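You operate a simulated robot arm through the tools that you are given. There is no shell and no other tool.

Carry out the task below with a simulated robot arm. There is one attempt and no reset: what you move stays moved.

JOB
With the stacker locked off, set its stop and paddles to the sizes on the ticket.
Fine: tighten the stop's thumb screw again.

The check looks at the end state, three seconds after you hand in, the way a careful person would. Anything else that was tipped, shoved, dropped, spilled or broken makes it a failure.

ROBOT AND FRAMES
A 7-joint arm with a two-finger parallel gripper, fixed in place. Base frame: the origin is on the floor under the middle of its stand, x ahead of it, y to its left, z up. Readings come in cm, rad, newtons and seconds.
It reaches about 137.2 cm from its shoulder. Its first joint turns from -2.601 to 2.601 rad. Payload 3.43 kg.
Tool frame: the origin (TCP) lies between the finger pads and is the grasp point; the fingertips stand 3 cm ahead of it; z points along the fingers, y is the line along which they close. The gripper opens to 9.4 cm. The fingers are 2.8 cm wide and 1 cm thick; the gripper's body (5 by 9.6 cm) begins 5.5 cm behind the TCP.
Orientation is that of the tool frame in the base frame, as a unit quaternion [w, x, y, z]. With the fingers straight down and closing along the base's y, the tool's x points along the base's -x, its y along +y and its z along -z.

CONTROLS
- The arm moves only by the tool servo_tool. Its argument "rows" is one flat list of numbers, 7 for each row, row after row: the shift along the tool's x, y, z in m, then the turn, a rotation vector about the tool's x, y, z in rad, then the closure, from 0 (fully open) to 1 (shut). In form: [tx, ty, tz, ax, ay, az, jaw, tx, ty, tz, ax, ay, az, jaw, ...]. A call has 1 to 20 rows; each row is the pose to reach, as a shift and turn from the pose commanded when the call began, along the tool's axes at that moment. Rows are played at 5 a second. More than 5 cm and 0.15 rad between two rows, or a gripper value outside its range, and nothing of the call is played. Where a pose cannot be reached the arm comes as near as it can. A force on the tool above 40 N (or 10 N above the force at the start of the call, whichever is more), or a blocked arm, ends the call early, and 0.2 s more pass. Each finger travels about 4.5 cm/s and halts on what it meets, pressing with about 42 N; the grip force reading is that of the motor and also rises with nothing between the fingers. The clock runs only during rows and for 0.2 s after the last one: add rows that repeat a pose to give the fingers time. The reply holds the time, the measured pose of the TCP, the force on the tool along the base axes, the opening and the grip force, in the units named above and with some noise, with the torque about the TCP (base axes, N m) and any sound that the robot's microphone picked up, and new pictures: "views" is both (left out), scene, wrist or none.
- Cameras (640 x 400 px; columns grow to the right, rows downward): "scene" is fixed at [40.03, -49.92, 142.67]; the picture's right is [0.99, -0.16, 0.00], its down [-0.07, -0.42, -0.91] and it looks along [0.14, 0.90, -0.42] (base axes); focal length 339 px, centre (320, 200). "wrist" rides on the gripper at [7.6, 1.4, -10.3] in the tool frame; the picture's right is [-0.18, 0.98, 0.00], its down [-0.75, -0.14, -0.64] and it looks along [-0.63, -0.12, 0.77] (tool axes); focal length 243 px, centre (320, 200). There is no depth. A picture from a camera that has moved, and an enlarged one, comes with that camera's place and axes in the base frame and with its lens.
- inspect(camera, box): a new picture of the part [left, top, right, bottom] of that camera's present view, enlarged. No time passes.
- hand_in(): hands the job in; it is judged then, once.

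Places have to be worked out from the pictures, the camera data and where the tool is seen. Open the gripper and draw the arm clear of the work before you hand the job in, unless the task says otherwise.

The tools are called after "Call:" as name(argument=value, ...) on one line, values as JSON. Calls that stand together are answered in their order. servo_tool: Moves the arm, as the interface text tells. Its arguments: {"type":"object","properties":{"rows":{"type":"array","items":{"type":"number"}},"views":{"type":"string","enum":["both","scene","wrist","none"]}},"required":["rows"]} The other tools are called the same way: inspect (camera, box) takes an enlarged picture of a part of a camera's view; hand_in () hands the job in.

At the start:

```text
clock: 0.0
tool_pos: [42.26, 89.26, 113.28]
orientation: [0.0, 0.0, 1.0, 0.0]
force: [0.2, -0.4, -0.7]
torque: [0.0, 0.01, -0.02]
opening: 9.39
gripper_force: 0.2
```

scene: 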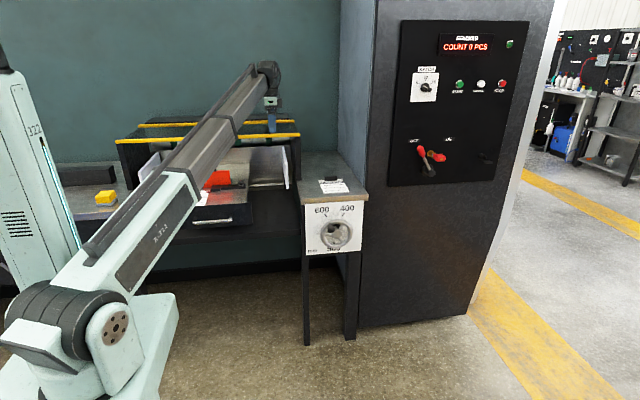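
wrist: 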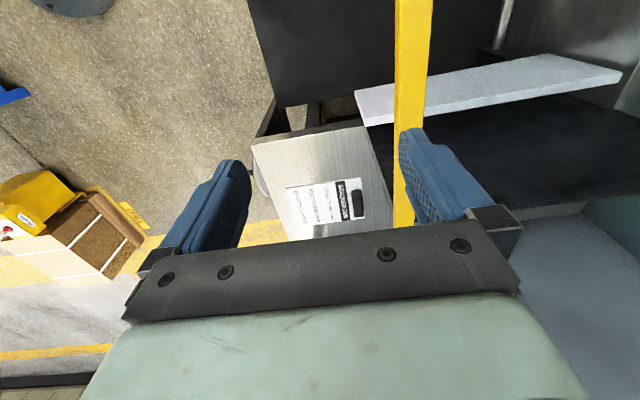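

The scene shows a stacker with a control panel, a handwheel and a table with a ticket. I look closer at each part before moving anything.

Call:
inspect(camera="scene", box=[380, 10, 540, 200])

Call:
inspect(camera="scene", box=[280, 140, 380, 260])

Call:
inspect(camera="scene", box=[80, 90, 320, 240])

Call:
inspect(camera="wrist", box=[240, 120, 400, 240])

```text
2.11 times, centred on (460, 105) of scene
camera zoom: at [40.03, -49.92, 142.67], right [0.99, -0.16, 0.0], down [-0.07, -0.42, -0.91], along [0.14, 0.9, -0.42], focal length 714 px, centre (25, 400)
```

zoom: 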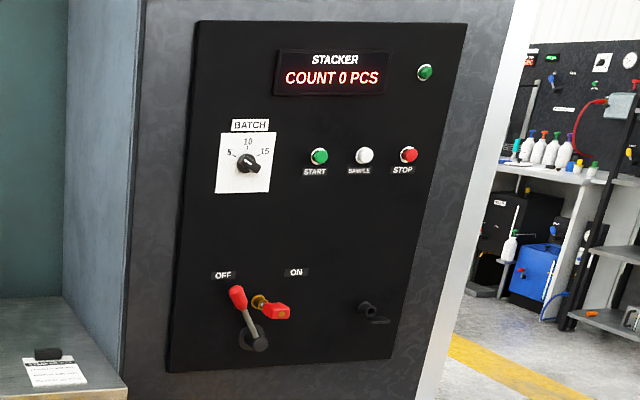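

```text
3.33 times, centred on (330, 200) of scene
camera zoom: at [40.03, -49.92, 142.67], right [0.99, -0.16, 0.0], down [-0.07, -0.42, -0.91], along [0.14, 0.9, -0.42], focal length 1130 px, centre (287, 200)
```

zoom: 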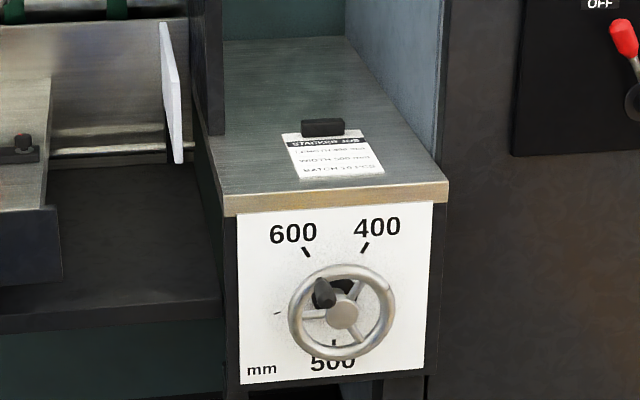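

```text
2.67 times, centred on (200, 165) of scene
camera zoom: at [40.03, -49.92, 142.67], right [0.99, -0.16, 0.0], down [-0.07, -0.42, -0.91], along [0.14, 0.9, -0.42], focal length 904 px, centre (640, 293)
```

zoom: 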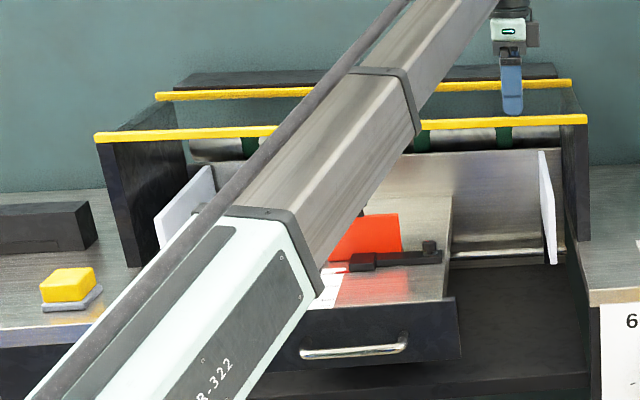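

```text
3.33 times, centred on (320, 180) of wrist
camera zoom: at [34.62, 90.7, 123.45], right [0.18, 0.98, 0.0], down [0.75, -0.14, 0.64], along [0.63, -0.12, -0.77], focal length 809 px, centre (320, 267)
```

zoom: 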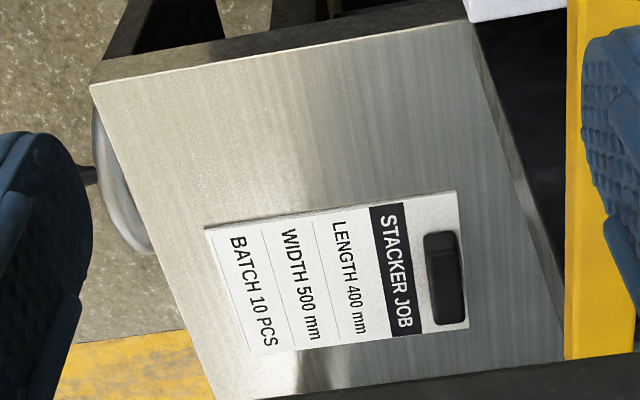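

The ticket reads length 400 mm, width 500 mm and batch 10 pcs. Next I zoom in on the isolator and its red parts, and on the other objects.

Call:
inspect(camera="scene", box=[400, 125, 500, 190])

Call:
inspect(camera="scene", box=[405, 60, 520, 110])

Call:
inspect(camera="scene", box=[300, 190, 370, 260])

Call:
inspect(camera="scene", box=[190, 160, 270, 235])

Call:
inspect(camera="wrist", box=[340, 0, 640, 240])

Call:
inspect(camera="scene", box=[60, 150, 160, 220])

```text
6.15 times, centred on (450, 158) of scene
camera zoom: at [40.03, -49.92, 142.67], right [0.99, -0.16, 0.0], down [-0.07, -0.42, -0.91], along [0.14, 0.9, -0.42], focal length 2087 px, centre (-480, 462)
```

zoom: 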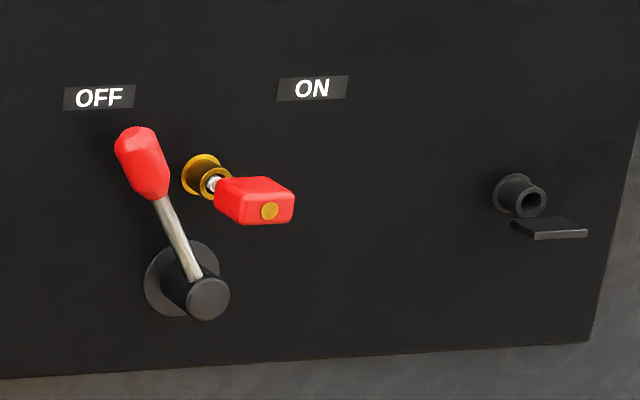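

```text
5.57 times, centred on (462, 85) of scene
camera zoom: at [40.03, -49.92, 142.67], right [0.99, -0.16, 0.0], down [-0.07, -0.42, -0.91], along [0.14, 0.9, -0.42], focal length 1887 px, centre (-473, 840)
```

zoom: 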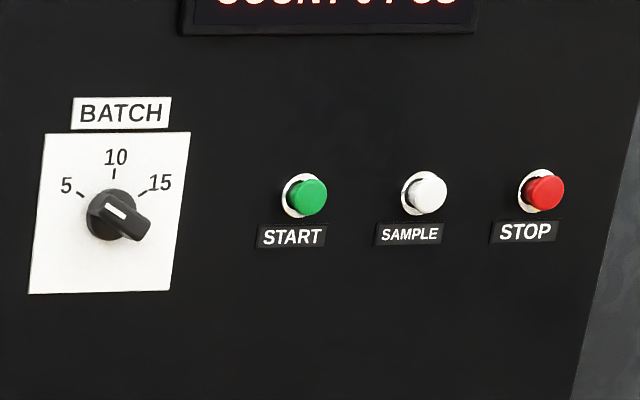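

```text
5.71 times, centred on (335, 225) of scene
camera zoom: at [40.03, -49.92, 142.67], right [0.99, -0.16, 0.0], down [-0.07, -0.42, -0.91], along [0.14, 0.9, -0.42], focal length 1938 px, centre (234, 57)
```

zoom: 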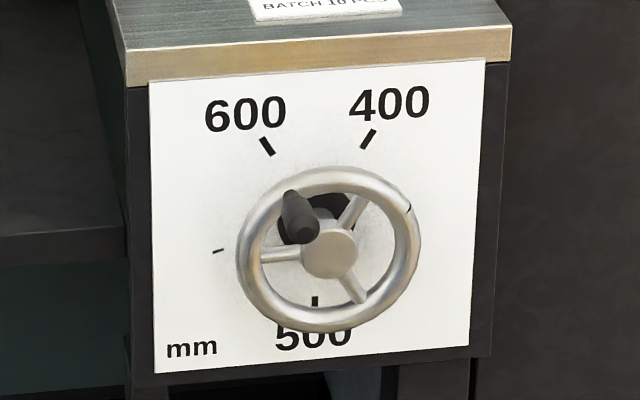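

```text
5.33 times, centred on (230, 198) of scene
camera zoom: at [40.03, -49.92, 142.67], right [0.99, -0.16, 0.0], down [-0.07, -0.42, -0.91], along [0.14, 0.9, -0.42], focal length 1809 px, centre (800, 213)
```

zoom: 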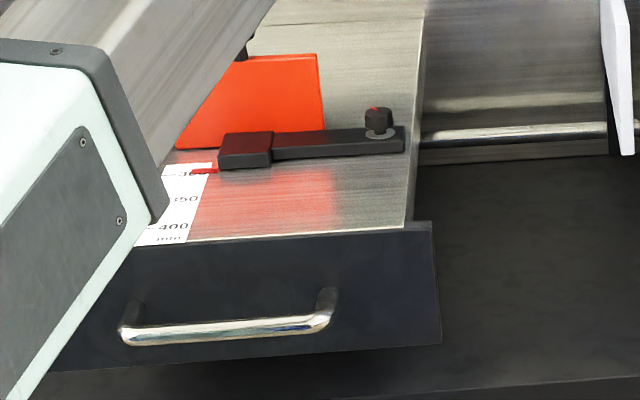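

```text
1.67 times, centred on (490, 120) of wrist
camera zoom: at [34.62, 90.7, 123.45], right [0.18, 0.98, 0.0], down [0.75, -0.14, 0.64], along [0.63, -0.12, -0.77], focal length 404 px, centre (37, 333)
```

zoom: 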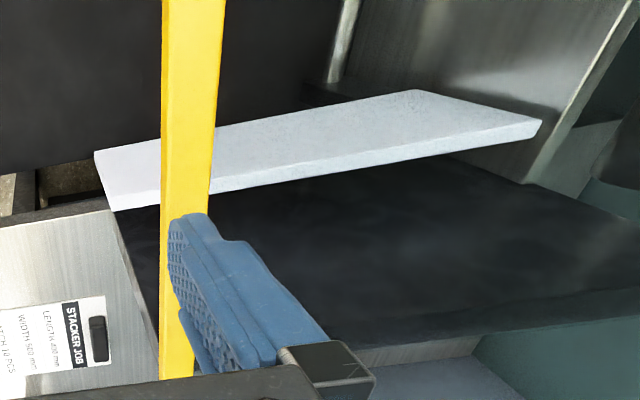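

```text
5.71 times, centred on (110, 185) of scene
camera zoom: at [40.03, -49.92, 142.67], right [0.99, -0.16, 0.0], down [-0.07, -0.42, -0.91], along [0.14, 0.9, -0.42], focal length 1938 px, centre (1520, 286)
```

zoom: 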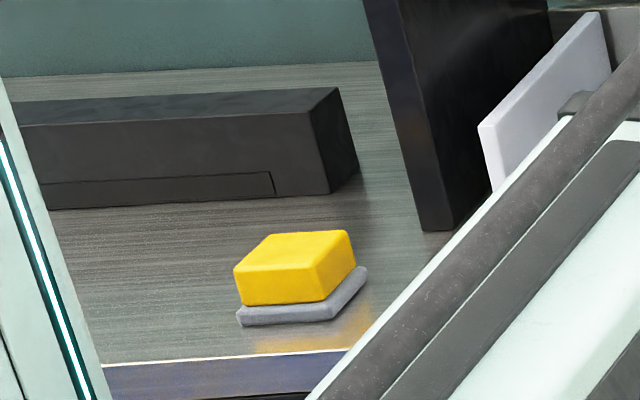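

The lever looks to be at OFF with a red key in a brass lock beside it. The wheel's pointer is hidden, and the stop's scale shows 350 and 400. I lift and turn the wrist so its camera looks along +y over the stacker bed.

Call:
servo_tool(rows=[0.01, -0.016, -0.03, 0, 0, -0.131, 0, 0.02, -0.032, -0.06, 0, 0, -0.262, 0, 0.03, -0.048, -0.09, 0, 0, -0.393, 0, 0.04, -0.063, -0.11, 0, 0, -0.524, 0, 0.05, -0.079, -0.13, 0, 0, -0.655, 0, 0.06, -0.095, -0.15, 0, 0, -0.785, 0, 0.07, -0.111, -0.16, 0, 0, -0.916, 0, 0.08, -0.127, -0.17, 0, 0, -1.047, 0, 0.09, -0.143, -0.17, 0, 0, -1.178, 0, 0.1, -0.158, -0.17, 0, 0, -1.309, 0, 0.11, -0.174, -0.17, 0, 0, -1.44, 0, 0.12, -0.19, -0.17, 0, 0, -1.571, 0])

```text
clock: 1.8
tool_pos: [35.25, 79.02, 126.34]
orientation: [0.03, -0.49, 0.871, 0.025]
force: [1.3, 1.2, -2.1]
torque: [-0.02, 0.03, 0.0]
opening: 9.4
gripper_force: 0.1
out of reach, approached as far as the arm can: row 4, 5, 6, 7, 8, 9
stopped in row 9: the force on the tool passed its limit at 62 N (the readings are from after the stop); the commanded pose is now the measured one
camera wrist: at [29.77, 72.52, 135.95], right [-0.75, 0.67, 0.03], down [0.49, 0.52, 0.7], along [0.45, 0.53, -0.72], focal length 243 px, centre (320, 200)
```

scene: 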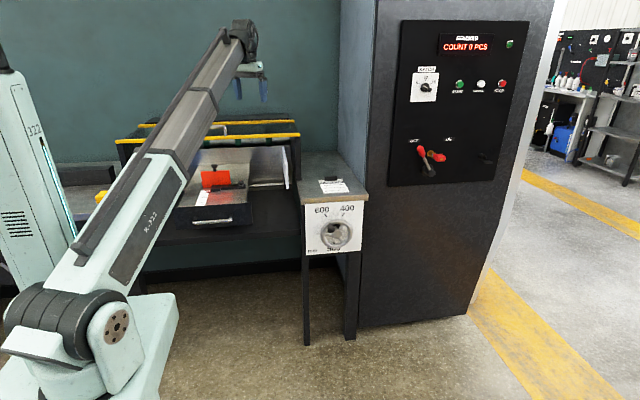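
wrist: 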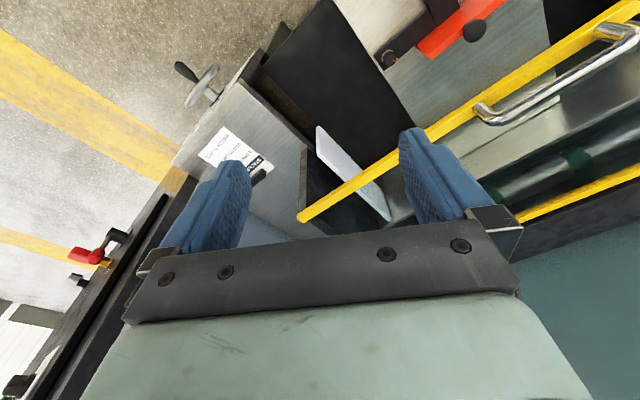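

The arm stopped short of the pose with a force spike, and it looks like a wrist joint limit rather than contact. The bed is now unobstructed in the scene view, so I zoom in.

Call:
inspect(camera="scene", box=[170, 140, 270, 235])

Call:
inspect(camera="wrist", box=[270, 0, 640, 230])

Call:
inspect(camera="wrist", box=[0, 200, 160, 300])

Call:
inspect(camera="wrist", box=[150, 40, 290, 200])

Call:
inspect(camera="scene", box=[80, 100, 320, 250])

```text
4.21 times, centred on (220, 188) of scene
camera zoom: at [40.03, -49.92, 142.67], right [0.99, -0.16, 0.0], down [-0.07, -0.42, -0.91], along [0.14, 0.9, -0.42], focal length 1428 px, centre (741, 253)
```

zoom: 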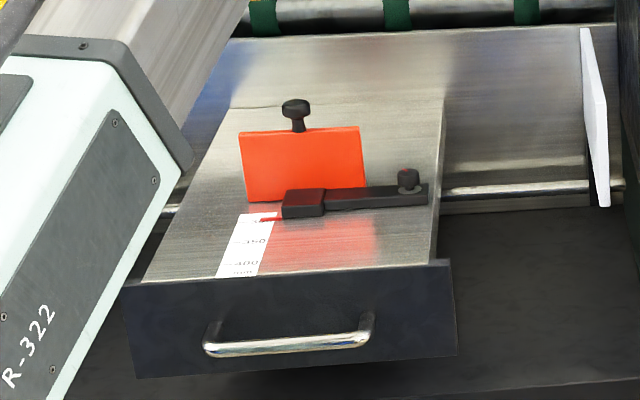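

```text
1.73 times, centred on (455, 115) of wrist
camera zoom: at [29.77, 72.52, 135.95], right [-0.75, 0.67, 0.03], down [0.49, 0.52, 0.7], along [0.45, 0.53, -0.72], focal length 420 px, centre (86, 347)
```

zoom: 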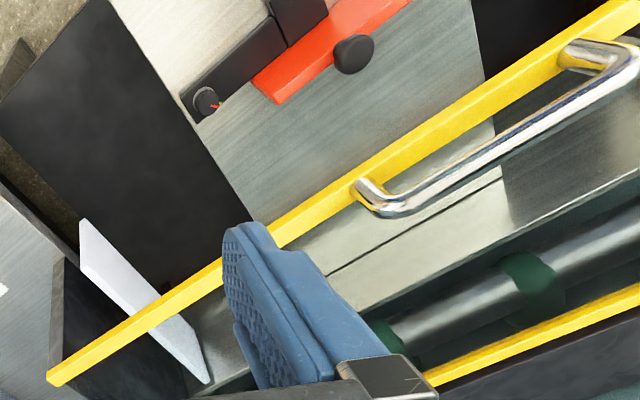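

```text
4.00 times, centred on (80, 250) of wrist
camera zoom: at [29.77, 72.52, 135.95], right [-0.75, 0.67, 0.03], down [0.49, 0.52, 0.7], along [0.45, 0.53, -0.72], focal length 970 px, centre (1280, 0)
```

zoom: 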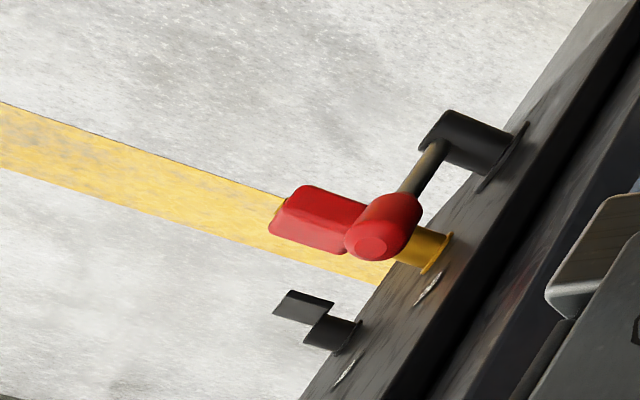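

```text
2.50 times, centred on (220, 120) of wrist
camera zoom: at [29.77, 72.52, 135.95], right [-0.75, 0.67, 0.03], down [0.49, 0.52, 0.7], along [0.45, 0.53, -0.72], focal length 606 px, centre (570, 400)
```

zoom: 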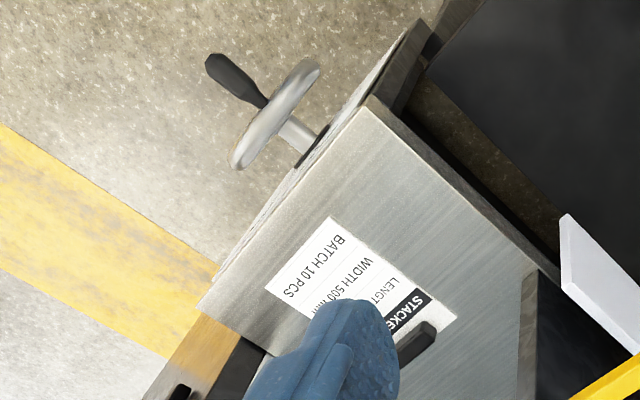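

```text
2.67 times, centred on (200, 175) of scene
camera zoom: at [40.03, -49.92, 142.67], right [0.99, -0.16, 0.0], down [-0.07, -0.42, -0.91], along [0.14, 0.9, -0.42], focal length 904 px, centre (640, 267)
```

zoom: 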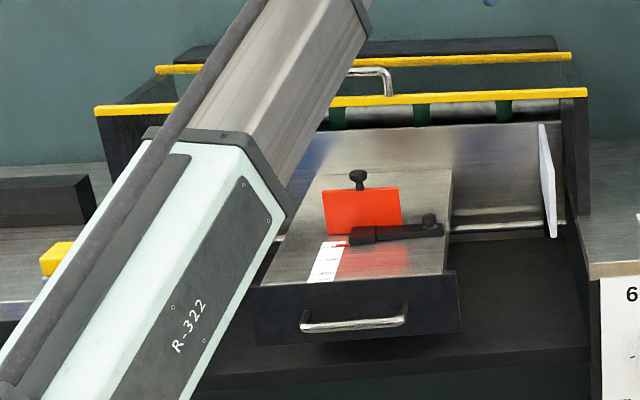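

Triangulating, the stop knob is near (17, 93, 96), the thumb screw near (27, 91, 88), the lever at OFF about (100, 74, 105), and the key bow near (107, 71.5, 101). I look closely at the panel lamp, the key, and the stop's scale.

Call:
inspect(camera="scene", box=[430, 28, 525, 60])

Call:
inspect(camera="scene", box=[415, 135, 455, 180])

Call:
inspect(camera="scene", box=[190, 180, 250, 215])

Call:
inspect(camera="scene", box=[315, 215, 355, 255])

Call:
inspect(camera="scene", box=[465, 140, 515, 180])

Call:
inspect(camera="wrist", box=[360, 0, 500, 80])

```text
6.74 times, centred on (478, 44) of scene
camera zoom: at [40.03, -49.92, 142.67], right [0.99, -0.16, 0.0], down [-0.07, -0.42, -0.91], along [0.14, 0.9, -0.42], focal length 2285 px, centre (-741, 1251)
```

zoom: 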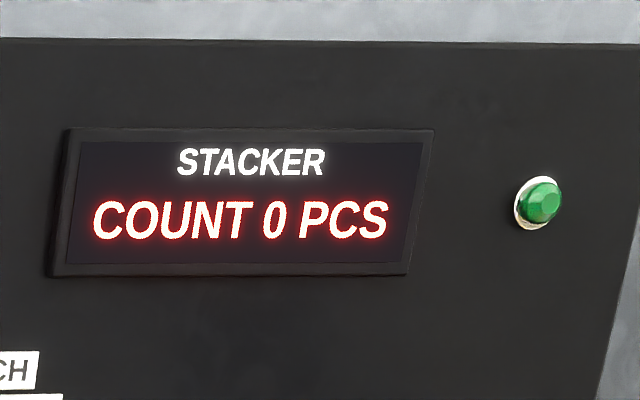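

```text
8.89 times, centred on (435, 158) of scene
camera zoom: at [40.03, -49.92, 142.67], right [0.99, -0.16, 0.0], down [-0.07, -0.42, -0.91], along [0.14, 0.9, -0.42], focal length 3014 px, centre (-702, 578)
```

zoom: 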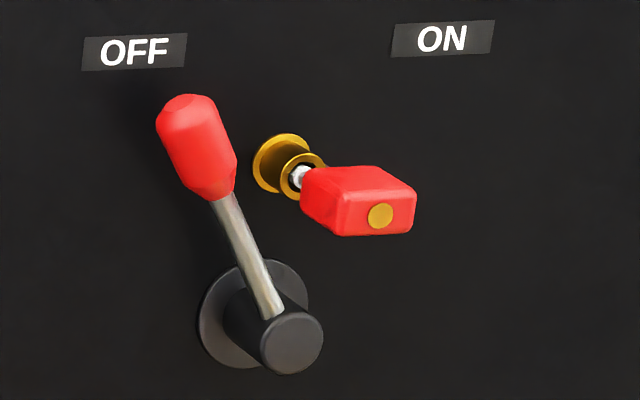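

```text
10.67 times, centred on (220, 198) of scene
camera zoom: at [40.03, -49.92, 142.67], right [0.99, -0.16, 0.0], down [-0.07, -0.42, -0.91], along [0.14, 0.9, -0.42], focal length 3617 px, centre (1387, 227)
```

zoom: 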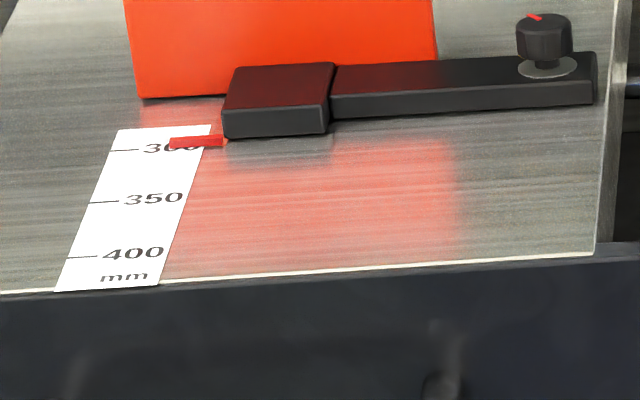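

```text
10.00 times, centred on (335, 235) of scene
camera zoom: at [40.03, -49.92, 142.67], right [0.99, -0.16, 0.0], down [-0.07, -0.42, -0.91], along [0.14, 0.9, -0.42], focal length 3391 px, centre (170, -150)
```

zoom: 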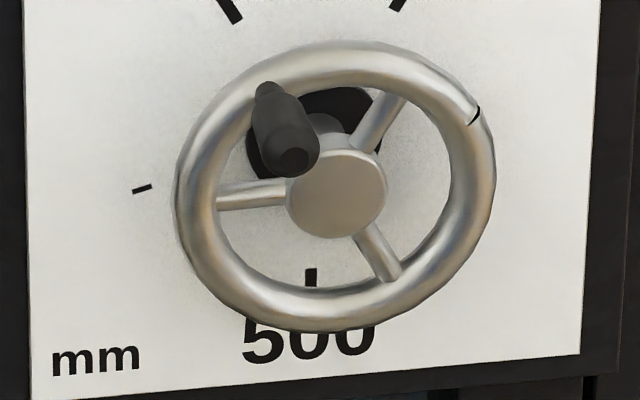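

```text
10.00 times, centred on (490, 160) of scene
camera zoom: at [40.03, -49.92, 142.67], right [0.99, -0.16, 0.0], down [-0.07, -0.42, -0.91], along [0.14, 0.9, -0.42], focal length 3391 px, centre (-1380, 600)
```

zoom: 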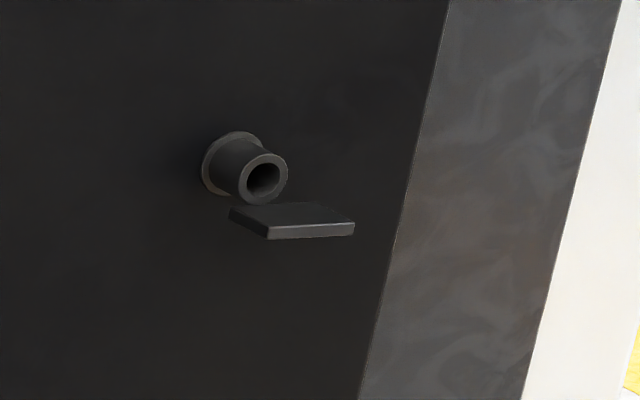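

```text
4.57 times, centred on (430, 40) of wrist
camera zoom: at [29.77, 72.52, 135.95], right [-0.75, 0.67, 0.03], down [0.49, 0.52, 0.7], along [0.45, 0.53, -0.72], focal length 1109 px, centre (-183, 931)
```

zoom: 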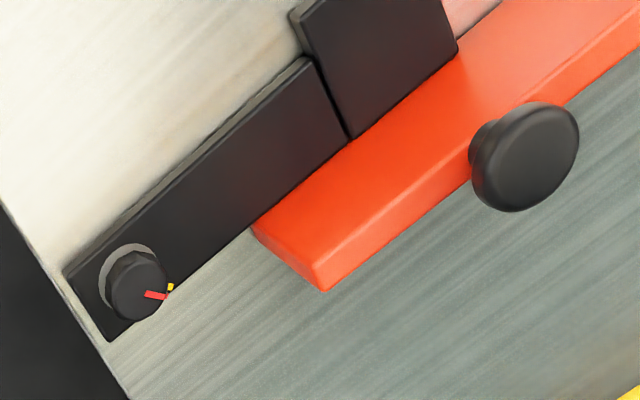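

The key sits in a brass barrel above the lever, and there is an empty tube with a small shelf on the right, which looks like a key park. Before deciding about the lock-out I look at the robot's stand to judge reach, and at the remaining surroundings.

Call:
inspect(camera="scene", box=[0, 40, 280, 400])

Call:
inspect(camera="scene", box=[70, 100, 320, 230])

Call:
inspect(camera="wrist", box=[0, 180, 200, 400])

```text
1.11 times, centred on (140, 220) of scene
camera zoom: at [40.03, -49.92, 142.67], right [0.99, -0.16, 0.0], down [-0.07, -0.42, -0.91], along [0.14, 0.9, -0.42], focal length 377 px, centre (520, 178)
```

zoom: 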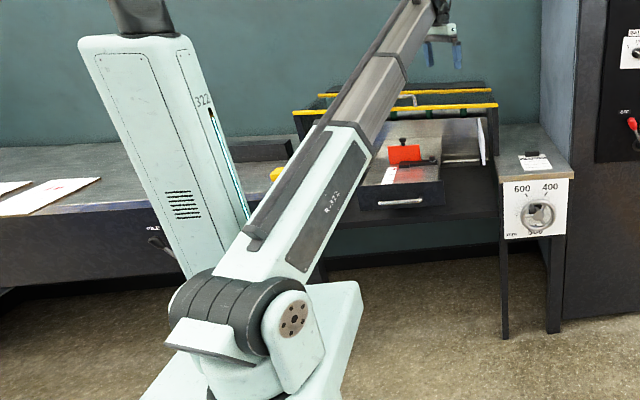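

```text
2.56 times, centred on (195, 165) of scene
camera zoom: at [40.03, -49.92, 142.67], right [0.99, -0.16, 0.0], down [-0.07, -0.42, -0.91], along [0.14, 0.9, -0.42], focal length 868 px, centre (640, 290)
```

zoom: 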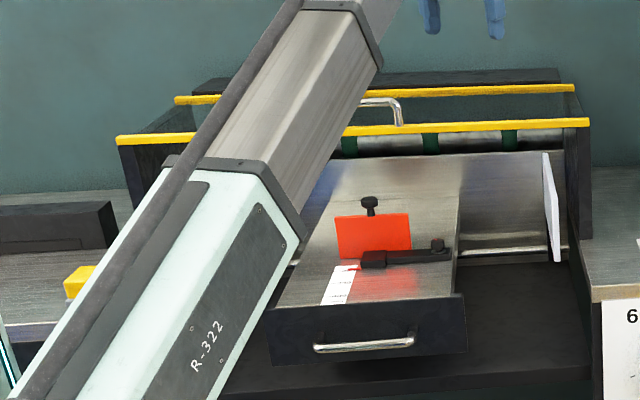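

```text
1.82 times, centred on (100, 290) of wrist
camera zoom: at [29.77, 72.52, 135.95], right [-0.75, 0.67, 0.03], down [0.49, 0.52, 0.7], along [0.45, 0.53, -0.72], focal length 441 px, centre (720, 36)
```

zoom: 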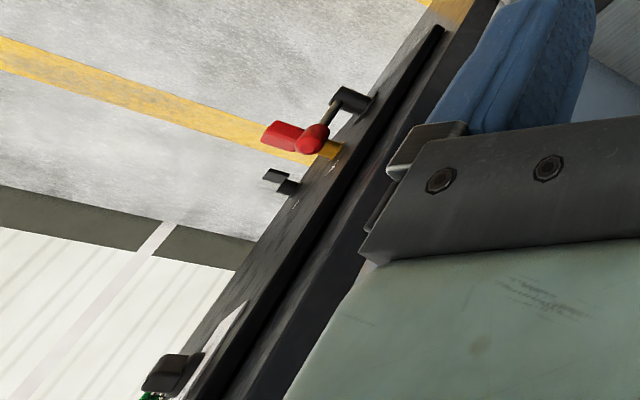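

The inspect view re-renders beyond the frame edge and shows a handle and paper on the left table. I take a closer look there.

Call:
inspect(camera="scene", box=[0, 150, 60, 280])

Call:
inspect(camera="scene", box=[0, 240, 20, 270])

```text
3.08 times, centred on (30, 215) of scene
camera zoom: at [40.03, -49.92, 142.67], right [0.99, -0.16, 0.0], down [-0.07, -0.42, -0.91], along [0.14, 0.9, -0.42], focal length 1044 px, centre (1212, 154)
```

zoom: 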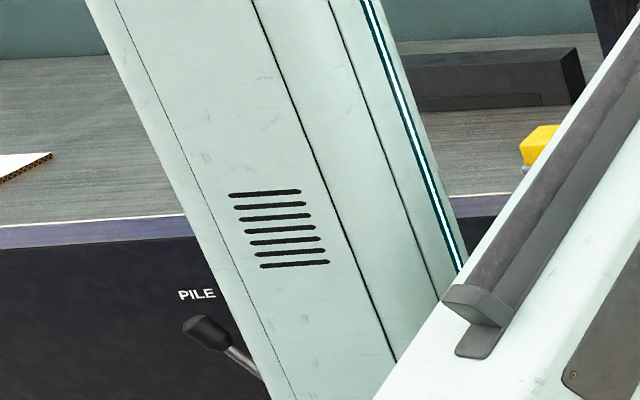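

```text
13.33 times, centred on (10, 255) of scene
camera zoom: at [40.03, -49.92, 142.67], right [0.99, -0.16, 0.0], down [-0.07, -0.42, -0.91], along [0.14, 0.9, -0.42], focal length 4522 px, centre (4453, -533)
```

zoom: 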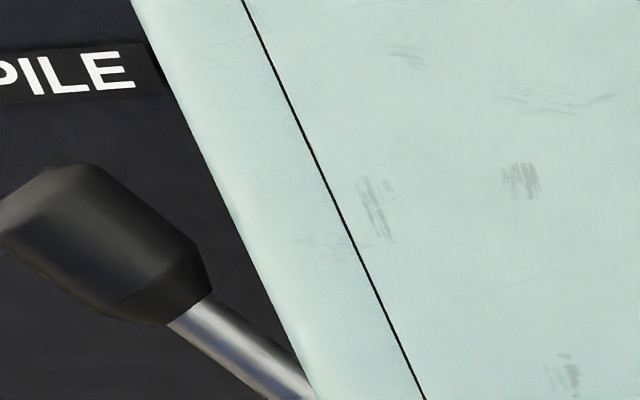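

The handle on the left is just the pile lever. Wrist pitch seems limited at high boom angles, so I lower and swing to about (80, 50, 108) with the fingers pointing along +y, to view the isolator and key up close.

Call:
servo_tool(rows=[0.002, -0.0384, 0.0122, -0.0977, -0.0531, 0.0601, 0, 0.004, -0.0769, 0.0244, -0.1954, -0.1063, 0.1201, 0, 0.006, -0.1153, 0.0366, -0.2931, -0.1594, 0.1802, 0, 0.008, -0.1537, 0.0488, -0.3909, -0.2126, 0.2403, 0, 0.01, -0.1921, 0.0611, -0.4886, -0.2657, 0.3004, 0, 0.012, -0.2306, 0.0733, -0.5863, -0.3189, 0.3604, 0, 0.014, -0.269, 0.0855, -0.684, -0.372, 0.4205, 0, 0.016, -0.3074, 0.0977, -0.7817, -0.4251, 0.4806, 0, 0.018, -0.3459, 0.1099, -0.8794, -0.4783, 0.5406, 0, 0.02, -0.3843, 0.1221, -0.9771, -0.5314, 0.6007, 0, 0.022, -0.4227, 0.1343, -1.0749, -0.5846, 0.6608, 0, 0.024, -0.4611, 0.1466, -1.1726, -0.6377, 0.7209, 0, 0.026, -0.4996, 0.1588, -1.2703, -0.6909, 0.7809, 0, 0.028, -0.538, 0.171, -1.368, -0.744, 0.841, 0, 0.028, -0.538, 0.171, -1.368, -0.744, 0.841, 0])

```text
clock: 5.0
tool_pos: [80.41, 50.01, 108.26]
orientation: [-0.001, 0.001, 0.706, 0.708]
force: [-0.7, -0.2, 0.0]
torque: [0.01, 0.02, 0.0]
opening: 9.4
gripper_force: 0.0
camera wrist: at [72.7, 39.72, 109.66], right [0.18, 0.0, 0.98], down [0.75, -0.64, -0.14], along [0.63, 0.77, -0.12], focal length 243 px, centre (320, 200)
```

scene: 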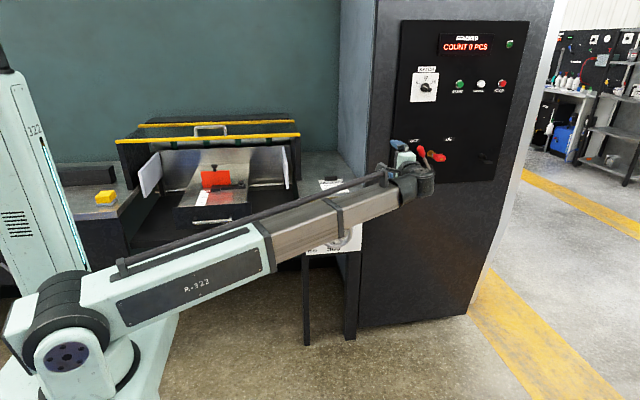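
wrist: 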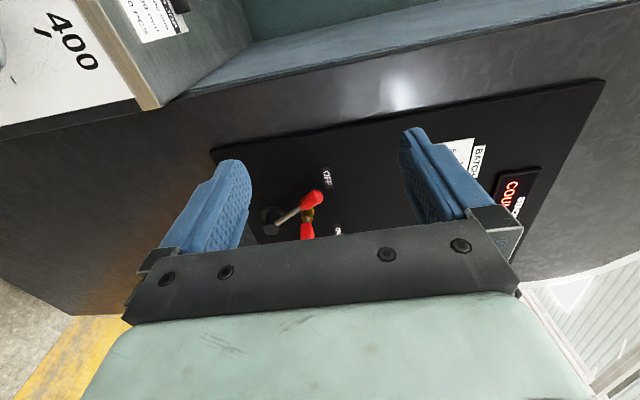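

The move worked and the fingers now point at the panel. I zoom in on the lever, key and labels.

Call:
inspect(camera="wrist", box=[240, 150, 380, 245])

Call:
inspect(camera="scene", box=[80, 110, 320, 250])

Call:
inspect(camera="scene", box=[380, 120, 500, 200])

```text
4.21 times, centred on (310, 198) of wrist
camera zoom: at [72.7, 39.72, 109.66], right [0.18, 0.0, 0.98], down [0.75, -0.64, -0.14], along [0.63, 0.77, -0.12], focal length 1022 px, centre (362, 210)
```

zoom: 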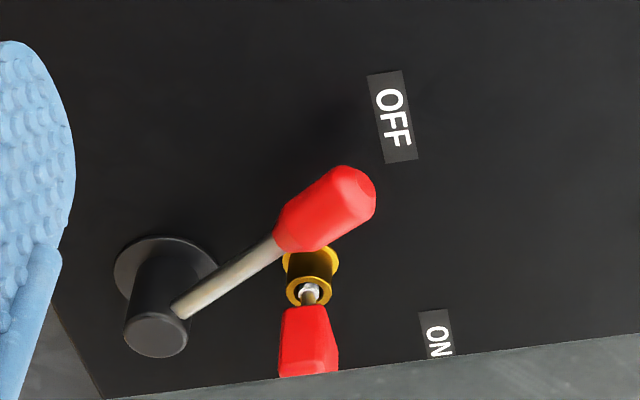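

```text
2.67 times, centred on (200, 180) of scene
camera zoom: at [40.03, -49.92, 142.67], right [0.99, -0.16, 0.0], down [-0.07, -0.42, -0.91], along [0.14, 0.9, -0.42], focal length 904 px, centre (640, 253)
```

zoom: 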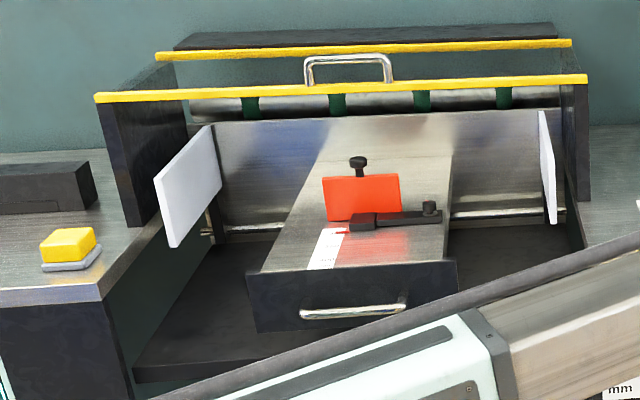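

```text
5.00 times, centred on (440, 160) of scene
camera zoom: at [40.03, -49.92, 142.67], right [0.99, -0.16, 0.0], down [-0.07, -0.42, -0.91], along [0.14, 0.9, -0.42], focal length 1696 px, centre (-280, 400)
```

zoom: 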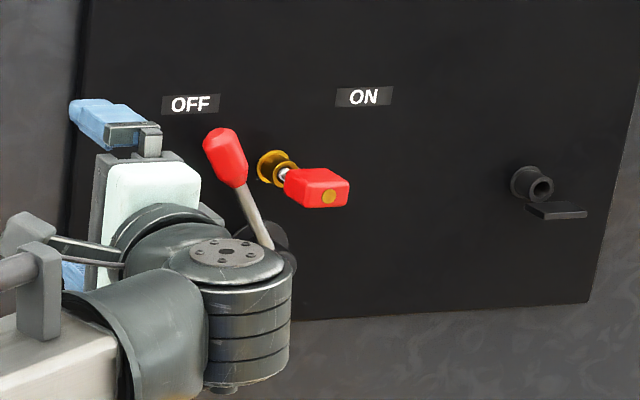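

The lever is at OFF while the key is still in its lock. I move closer, to about (100, 52, 108), to see the key, the lever and the tube with the shelf, and to feel out reach.

Call:
servo_tool(rows=[-0.04, 0, 0.005, 0, 0, 0, 0, -0.08, 0, 0.01, 0, 0, 0, 0, -0.12, 0, 0.015, 0, 0, 0, 0, -0.16, 0, 0.02, 0, 0, 0, 0, -0.2, 0, 0.02, 0, 0, 0, 0, -0.2, 0, 0.02, 0, 0, 0, 0])

```text
clock: 6.4
tool_pos: [100.43, 52.08, 108.27]
orientation: [-0.001, 0.0, 0.707, 0.707]
force: [0.2, 0.5, -1.1]
torque: [0.01, 0.02, -0.02]
opening: 9.4
gripper_force: 0.1
camera wrist: at [92.73, 41.81, 109.69], right [0.18, 0.0, 0.98], down [0.75, -0.64, -0.14], along [0.63, 0.77, -0.12], focal length 243 px, centre (320, 200)
```

scene: 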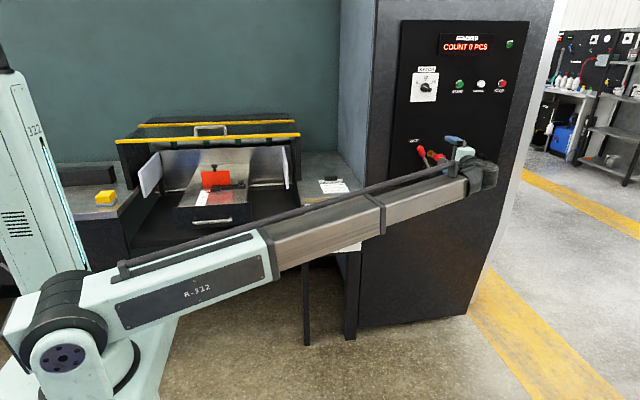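
wrist: 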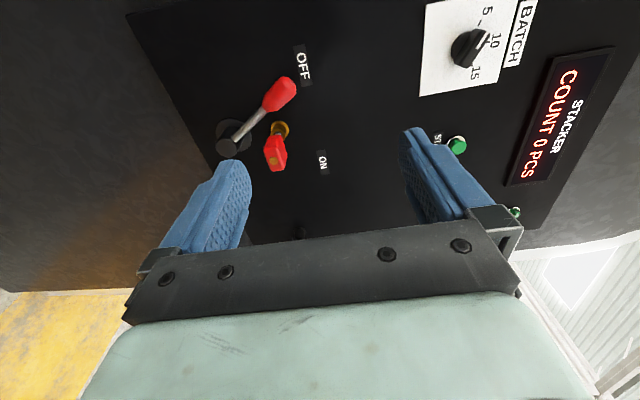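

Now the key and lever are well in view. I zoom in on them.

Call:
inspect(camera="wrist", box=[200, 60, 340, 180])

Call:
inspect(camera="wrist", box=[250, 110, 300, 180])

Call:
inspect(camera="wrist", box=[240, 180, 340, 250])

```text
3.33 times, centred on (270, 120) of wrist
camera zoom: at [92.73, 41.81, 109.69], right [0.18, 0.0, 0.98], down [0.75, -0.64, -0.14], along [0.63, 0.77, -0.12], focal length 809 px, centre (487, 467)
```

zoom: 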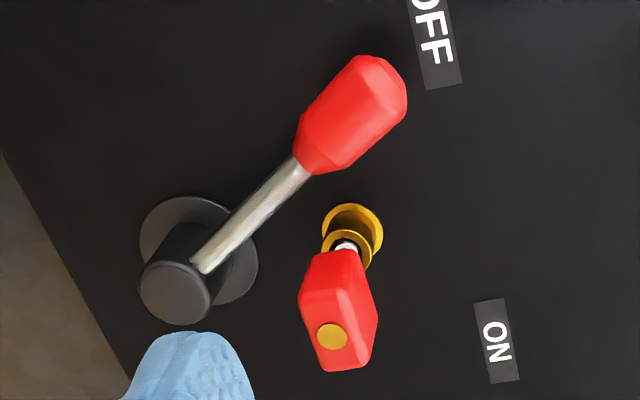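

```text
5.71 times, centred on (275, 145) of wrist
camera zoom: at [92.73, 41.81, 109.69], right [0.18, 0.0, 0.98], down [0.75, -0.64, -0.14], along [0.63, 0.77, -0.12], focal length 1386 px, centre (577, 514)
```

zoom: 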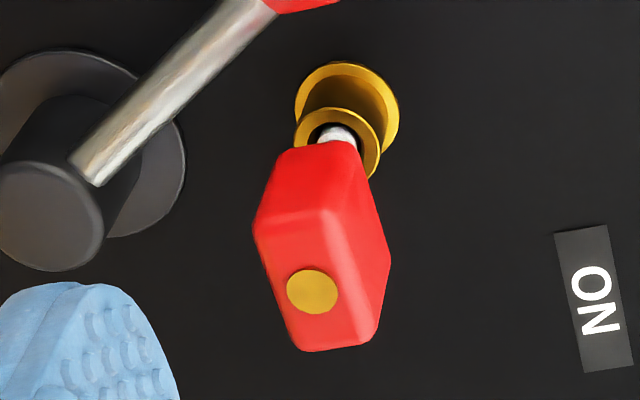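

```text
5.71 times, centred on (290, 215) of wrist
camera zoom: at [92.73, 41.81, 109.69], right [0.18, 0.0, 0.98], down [0.75, -0.64, -0.14], along [0.63, 0.77, -0.12], focal length 1386 px, centre (491, 114)
```

zoom: 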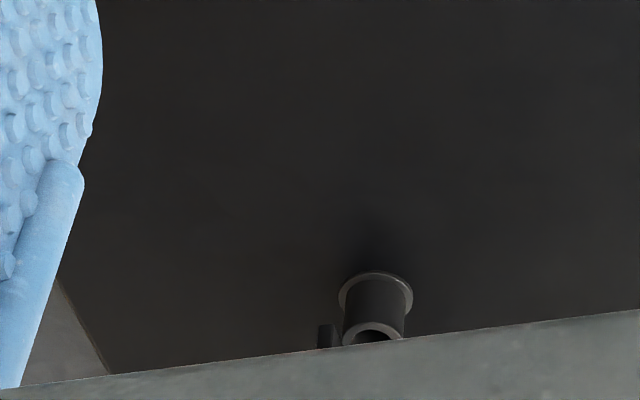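

The key's bow sits in the lever's sweep, at the same depth as the shaft and 8 cm above the hub, so with the lever at OFF and the key in the barrel the lever cannot be swung to ON. I want to know whether the tube on the right is even reachable, so I probe the reach a little in free space.

Call:
servo_tool(rows=[-0.03, 0, -0.005, 0, 0, 0, 0, -0.06, 0, -0.01, 0, 0, 0, 0, -0.09, 0, -0.015, 0, 0, 0, 0, -0.12, 0, -0.02, 0, 0, 0, 0])

```text
clock: 7.4
tool_pos: [112.33, 49.97, 108.28]
orientation: [-0.001, -0.001, 0.707, 0.707]
force: [-0.1, 1.1, 1.0]
torque: [-0.01, -0.01, -0.01]
opening: 9.38
gripper_force: 0.0
camera wrist: at [104.7, 39.75, 109.73], right [0.18, 0.0, 0.98], down [0.75, -0.64, -0.14], along [0.63, 0.77, -0.12], focal length 243 px, centre (320, 200)
```

scene: 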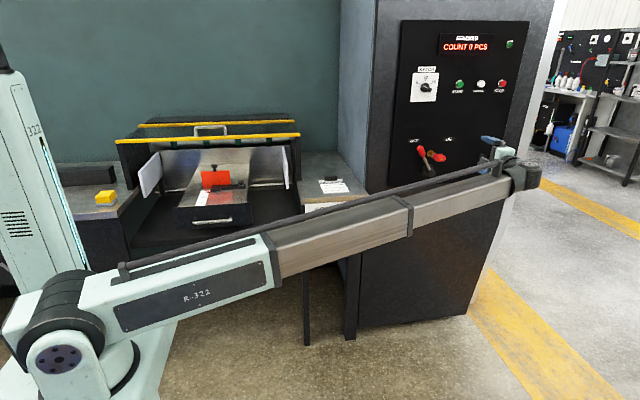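
wrist: 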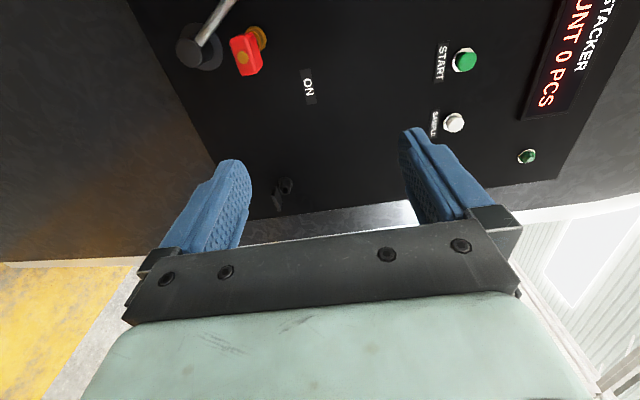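

Still fully in reach, so the boom goes further than I assumed. I probe once more toward x ≈ 128 and look at the tube with the shelf.

Call:
servo_tool(rows=[-0.04, 0, 0, 0, 0, 0, 0, -0.08, 0, 0, 0, 0, 0, 0, -0.12, 0, 0, 0, 0, 0, 0, -0.16, 0, 0, 0, 0, 0, 0])

Call:
inspect(camera="wrist", box=[220, 0, 420, 120])

Call:
inspect(camera="scene", box=[390, 100, 550, 210])

```text
clock: 8.4
tool_pos: [118.42, 47.85, 107.61]
orientation: [-0.001, 0.0, 0.707, 0.707]
force: [0.9, -0.2, -0.1]
torque: [-0.01, -0.01, 0.02]
opening: 9.41
gripper_force: 0.1
out of reach, approached as far as the arm can: row 2, 3, 4
camera wrist: at [110.86, 37.63, 109.06], right [0.18, 0.0, 0.98], down [0.75, -0.64, -0.14], along [0.63, 0.77, -0.12], focal length 243 px, centre (320, 200)
```

scene: 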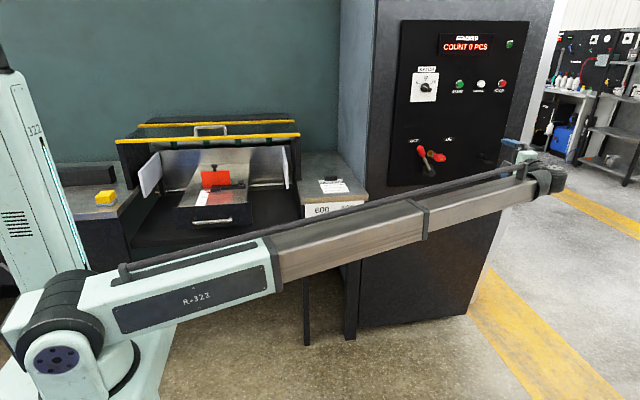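
wrist: 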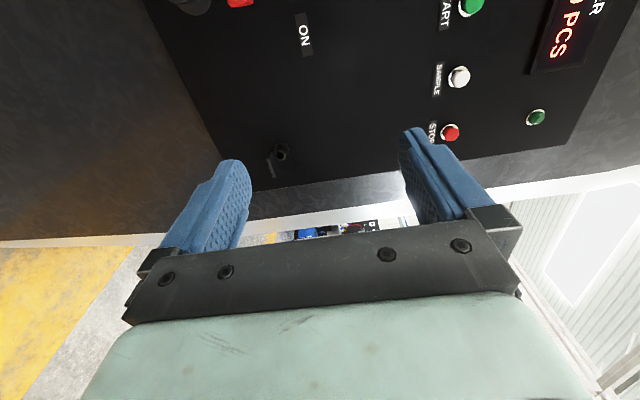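

```text
3.20 times, centred on (320, 60) of wrist
camera zoom: at [110.86, 37.63, 109.06], right [0.18, 0.0, 0.98], down [0.75, -0.64, -0.14], along [0.63, 0.77, -0.12], focal length 776 px, centre (320, 648)
```

zoom: 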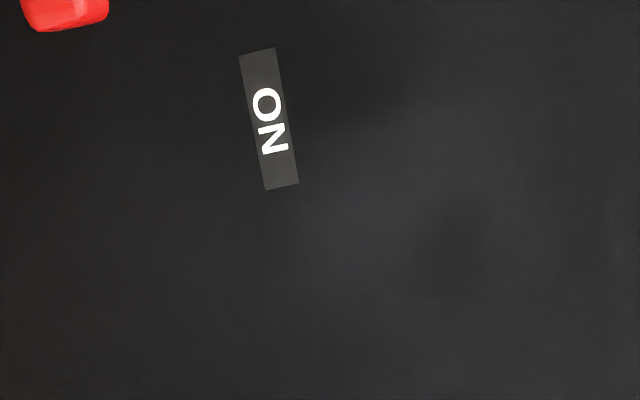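

```text
3.64 times, centred on (470, 155) of scene
camera zoom: at [40.03, -49.92, 142.67], right [0.99, -0.16, 0.0], down [-0.07, -0.42, -0.91], along [0.14, 0.9, -0.42], focal length 1233 px, centre (-226, 364)
```

zoom: 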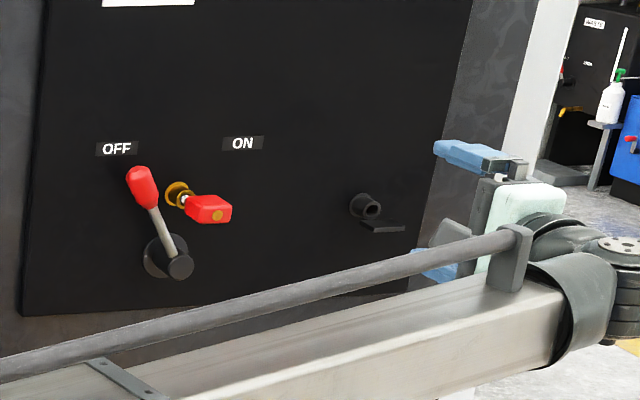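

Maximum extension came at TCP (118, 48). The tube at about (130, 76) is therefore well out of reach, and the lever sits at OFF with the key already in the barrel blocking it. I take the stacker as already locked off and will not touch the lever or key. Now I go back and turn the fingers downward with the camera on the -y side.

Call:
servo_tool(rows=[0.0429, -0.0014, 0.0014, 0.063, 0.063, -0.0989, 0, 0.0857, -0.0029, 0.0029, 0.1259, 0.1259, -0.1978, 0, 0.1286, -0.0043, 0.0043, 0.1889, 0.1889, -0.2967, 0, 0.1714, -0.0057, 0.0057, 0.2519, 0.2519, -0.3956, 0, 0.2143, -0.0071, 0.0071, 0.3149, 0.3149, -0.4945, 0, 0.2571, -0.0086, 0.0086, 0.3778, 0.3778, -0.5934, 0, 0.3, -0.01, 0.01, 0.4408, 0.4408, -0.6924, 0, 0.3429, -0.0114, 0.0114, 0.5038, 0.5038, -0.7913, 0, 0.3857, -0.0129, 0.0129, 0.5667, 0.5667, -0.8902, 0, 0.4286, -0.0143, 0.0143, 0.6297, 0.6297, -0.9891, 0, 0.4714, -0.0157, 0.0157, 0.6927, 0.6927, -1.088, 0, 0.5143, -0.0171, 0.0171, 0.7557, 0.7557, -1.1869, 0, 0.5571, -0.0186, 0.0186, 0.8186, 0.8186, -1.2858, 0, 0.6, -0.02, 0.02, 0.8816, 0.8816, -1.3847, 0, 0.6, -0.02, 0.02, 0.8816, 0.8816, -1.3847, 0])

```text
clock: 11.6
tool_pos: [58.48, 49.49, 105.65]
orientation: [-0.154, 0.691, -0.69, -0.153]
force: [-0.4, 0.3, 0.4]
torque: [0.02, 0.0, 0.01]
opening: 9.41
gripper_force: 0.2
camera wrist: at [56.96, 38.37, 111.75], right [-0.98, 0.16, 0.08], down [0.14, 0.41, 0.9], along [0.12, 0.9, -0.43], focal length 243 px, centre (320, 200)
```

scene: 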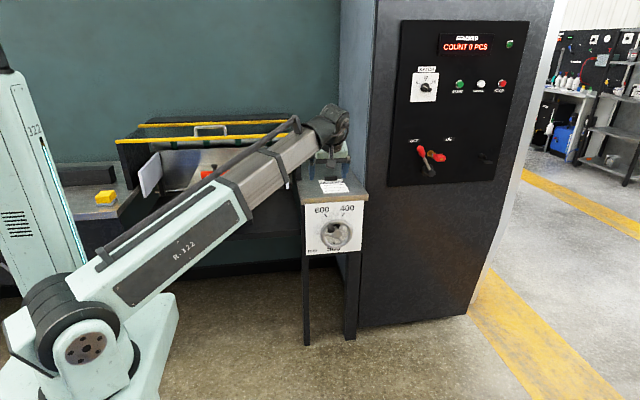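
wrist: 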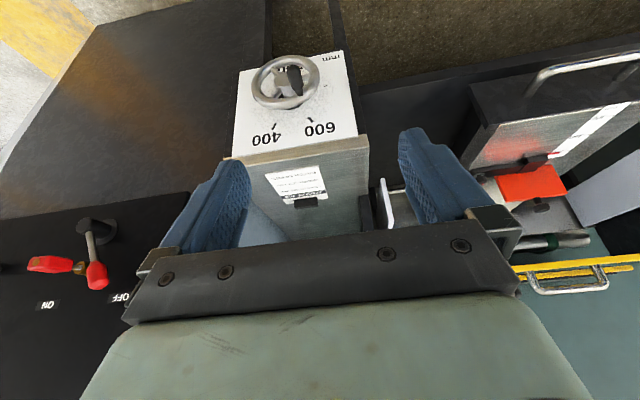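

The tool now points down, tilted about 25 degrees. From here I can see the handwheel and the stop, so I zoom in on both.

Call:
inspect(camera="wrist", box=[220, 30, 380, 160])

Call:
inspect(camera="wrist", box=[440, 60, 640, 300])

```text
3.08 times, centred on (300, 95) of wrist
camera zoom: at [56.96, 38.37, 111.75], right [-0.98, 0.16, 0.08], down [0.14, 0.41, 0.9], along [0.12, 0.9, -0.43], focal length 746 px, centre (382, 523)
```

zoom: 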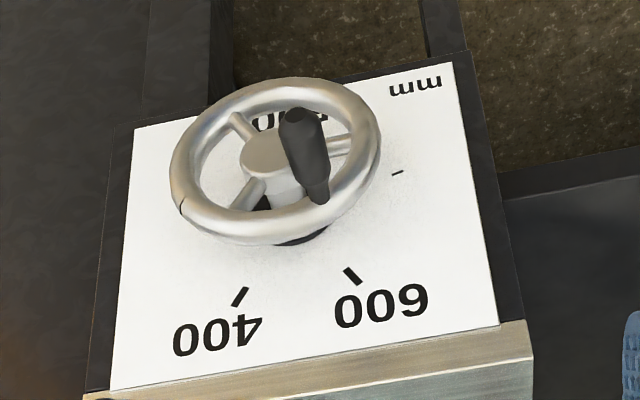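

```text
1.67 times, centred on (540, 180) of wrist
camera zoom: at [56.96, 38.37, 111.75], right [-0.98, 0.16, 0.08], down [0.14, 0.41, 0.9], along [0.12, 0.9, -0.43], focal length 404 px, centre (-47, 233)
```

zoom: 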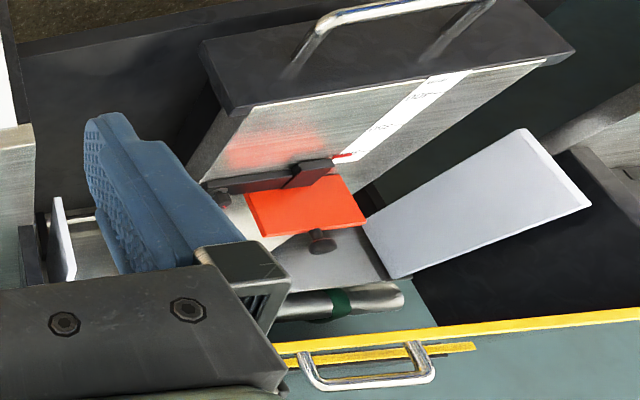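

The wheel has an index notch on its rim and a crank handle. I move over to about (25, 78, 104) to look closely at the stop's screw and scale.

Call:
servo_tool(rows=[-0.0251, 0.0335, 0.0136, 0, 0, 0, 0, -0.0502, 0.067, 0.0272, 0, 0, 0, 0, -0.0753, 0.1005, 0.0408, 0, 0, 0, 0, -0.1004, 0.134, 0.0544, 0, 0, 0, 0, -0.1255, 0.1675, 0.068, 0, 0, 0, 0, -0.1506, 0.201, 0.0816, 0, 0, 0, 0, -0.1757, 0.2345, 0.0952, 0, 0, 0, 0, -0.2008, 0.268, 0.1088, 0, 0, 0, 0, -0.2259, 0.3015, 0.1224, 0, 0, 0, 0, -0.251, 0.335, 0.136, 0, 0, 0, 0, -0.251, 0.335, 0.136, 0, 0, 0, 0])

```text
clock: 14.0
tool_pos: [24.88, 78.13, 103.88]
orientation: [-0.153, 0.691, -0.689, -0.153]
force: [0.1, -0.9, 0.8]
torque: [-0.03, 0.03, -0.01]
opening: 9.38
gripper_force: 0.0
camera wrist: at [23.34, 66.9, 109.96], right [-0.98, 0.17, 0.08], down [0.14, 0.41, 0.9], along [0.12, 0.9, -0.43], focal length 243 px, centre (320, 200)
```

scene: 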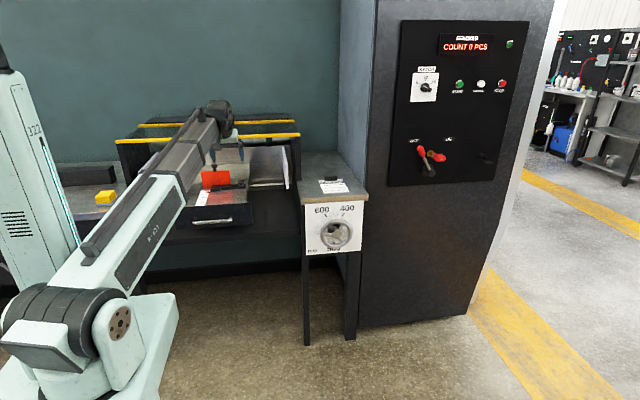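
wrist: 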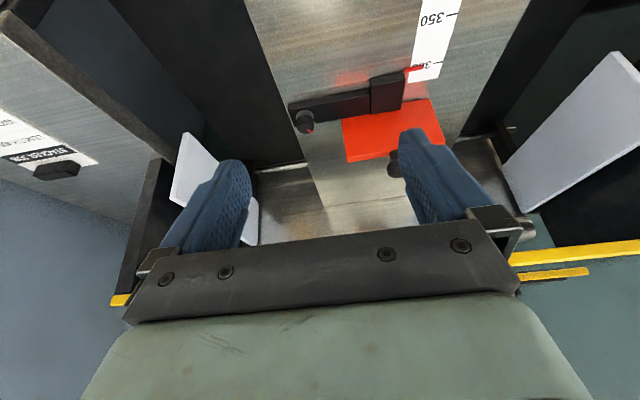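

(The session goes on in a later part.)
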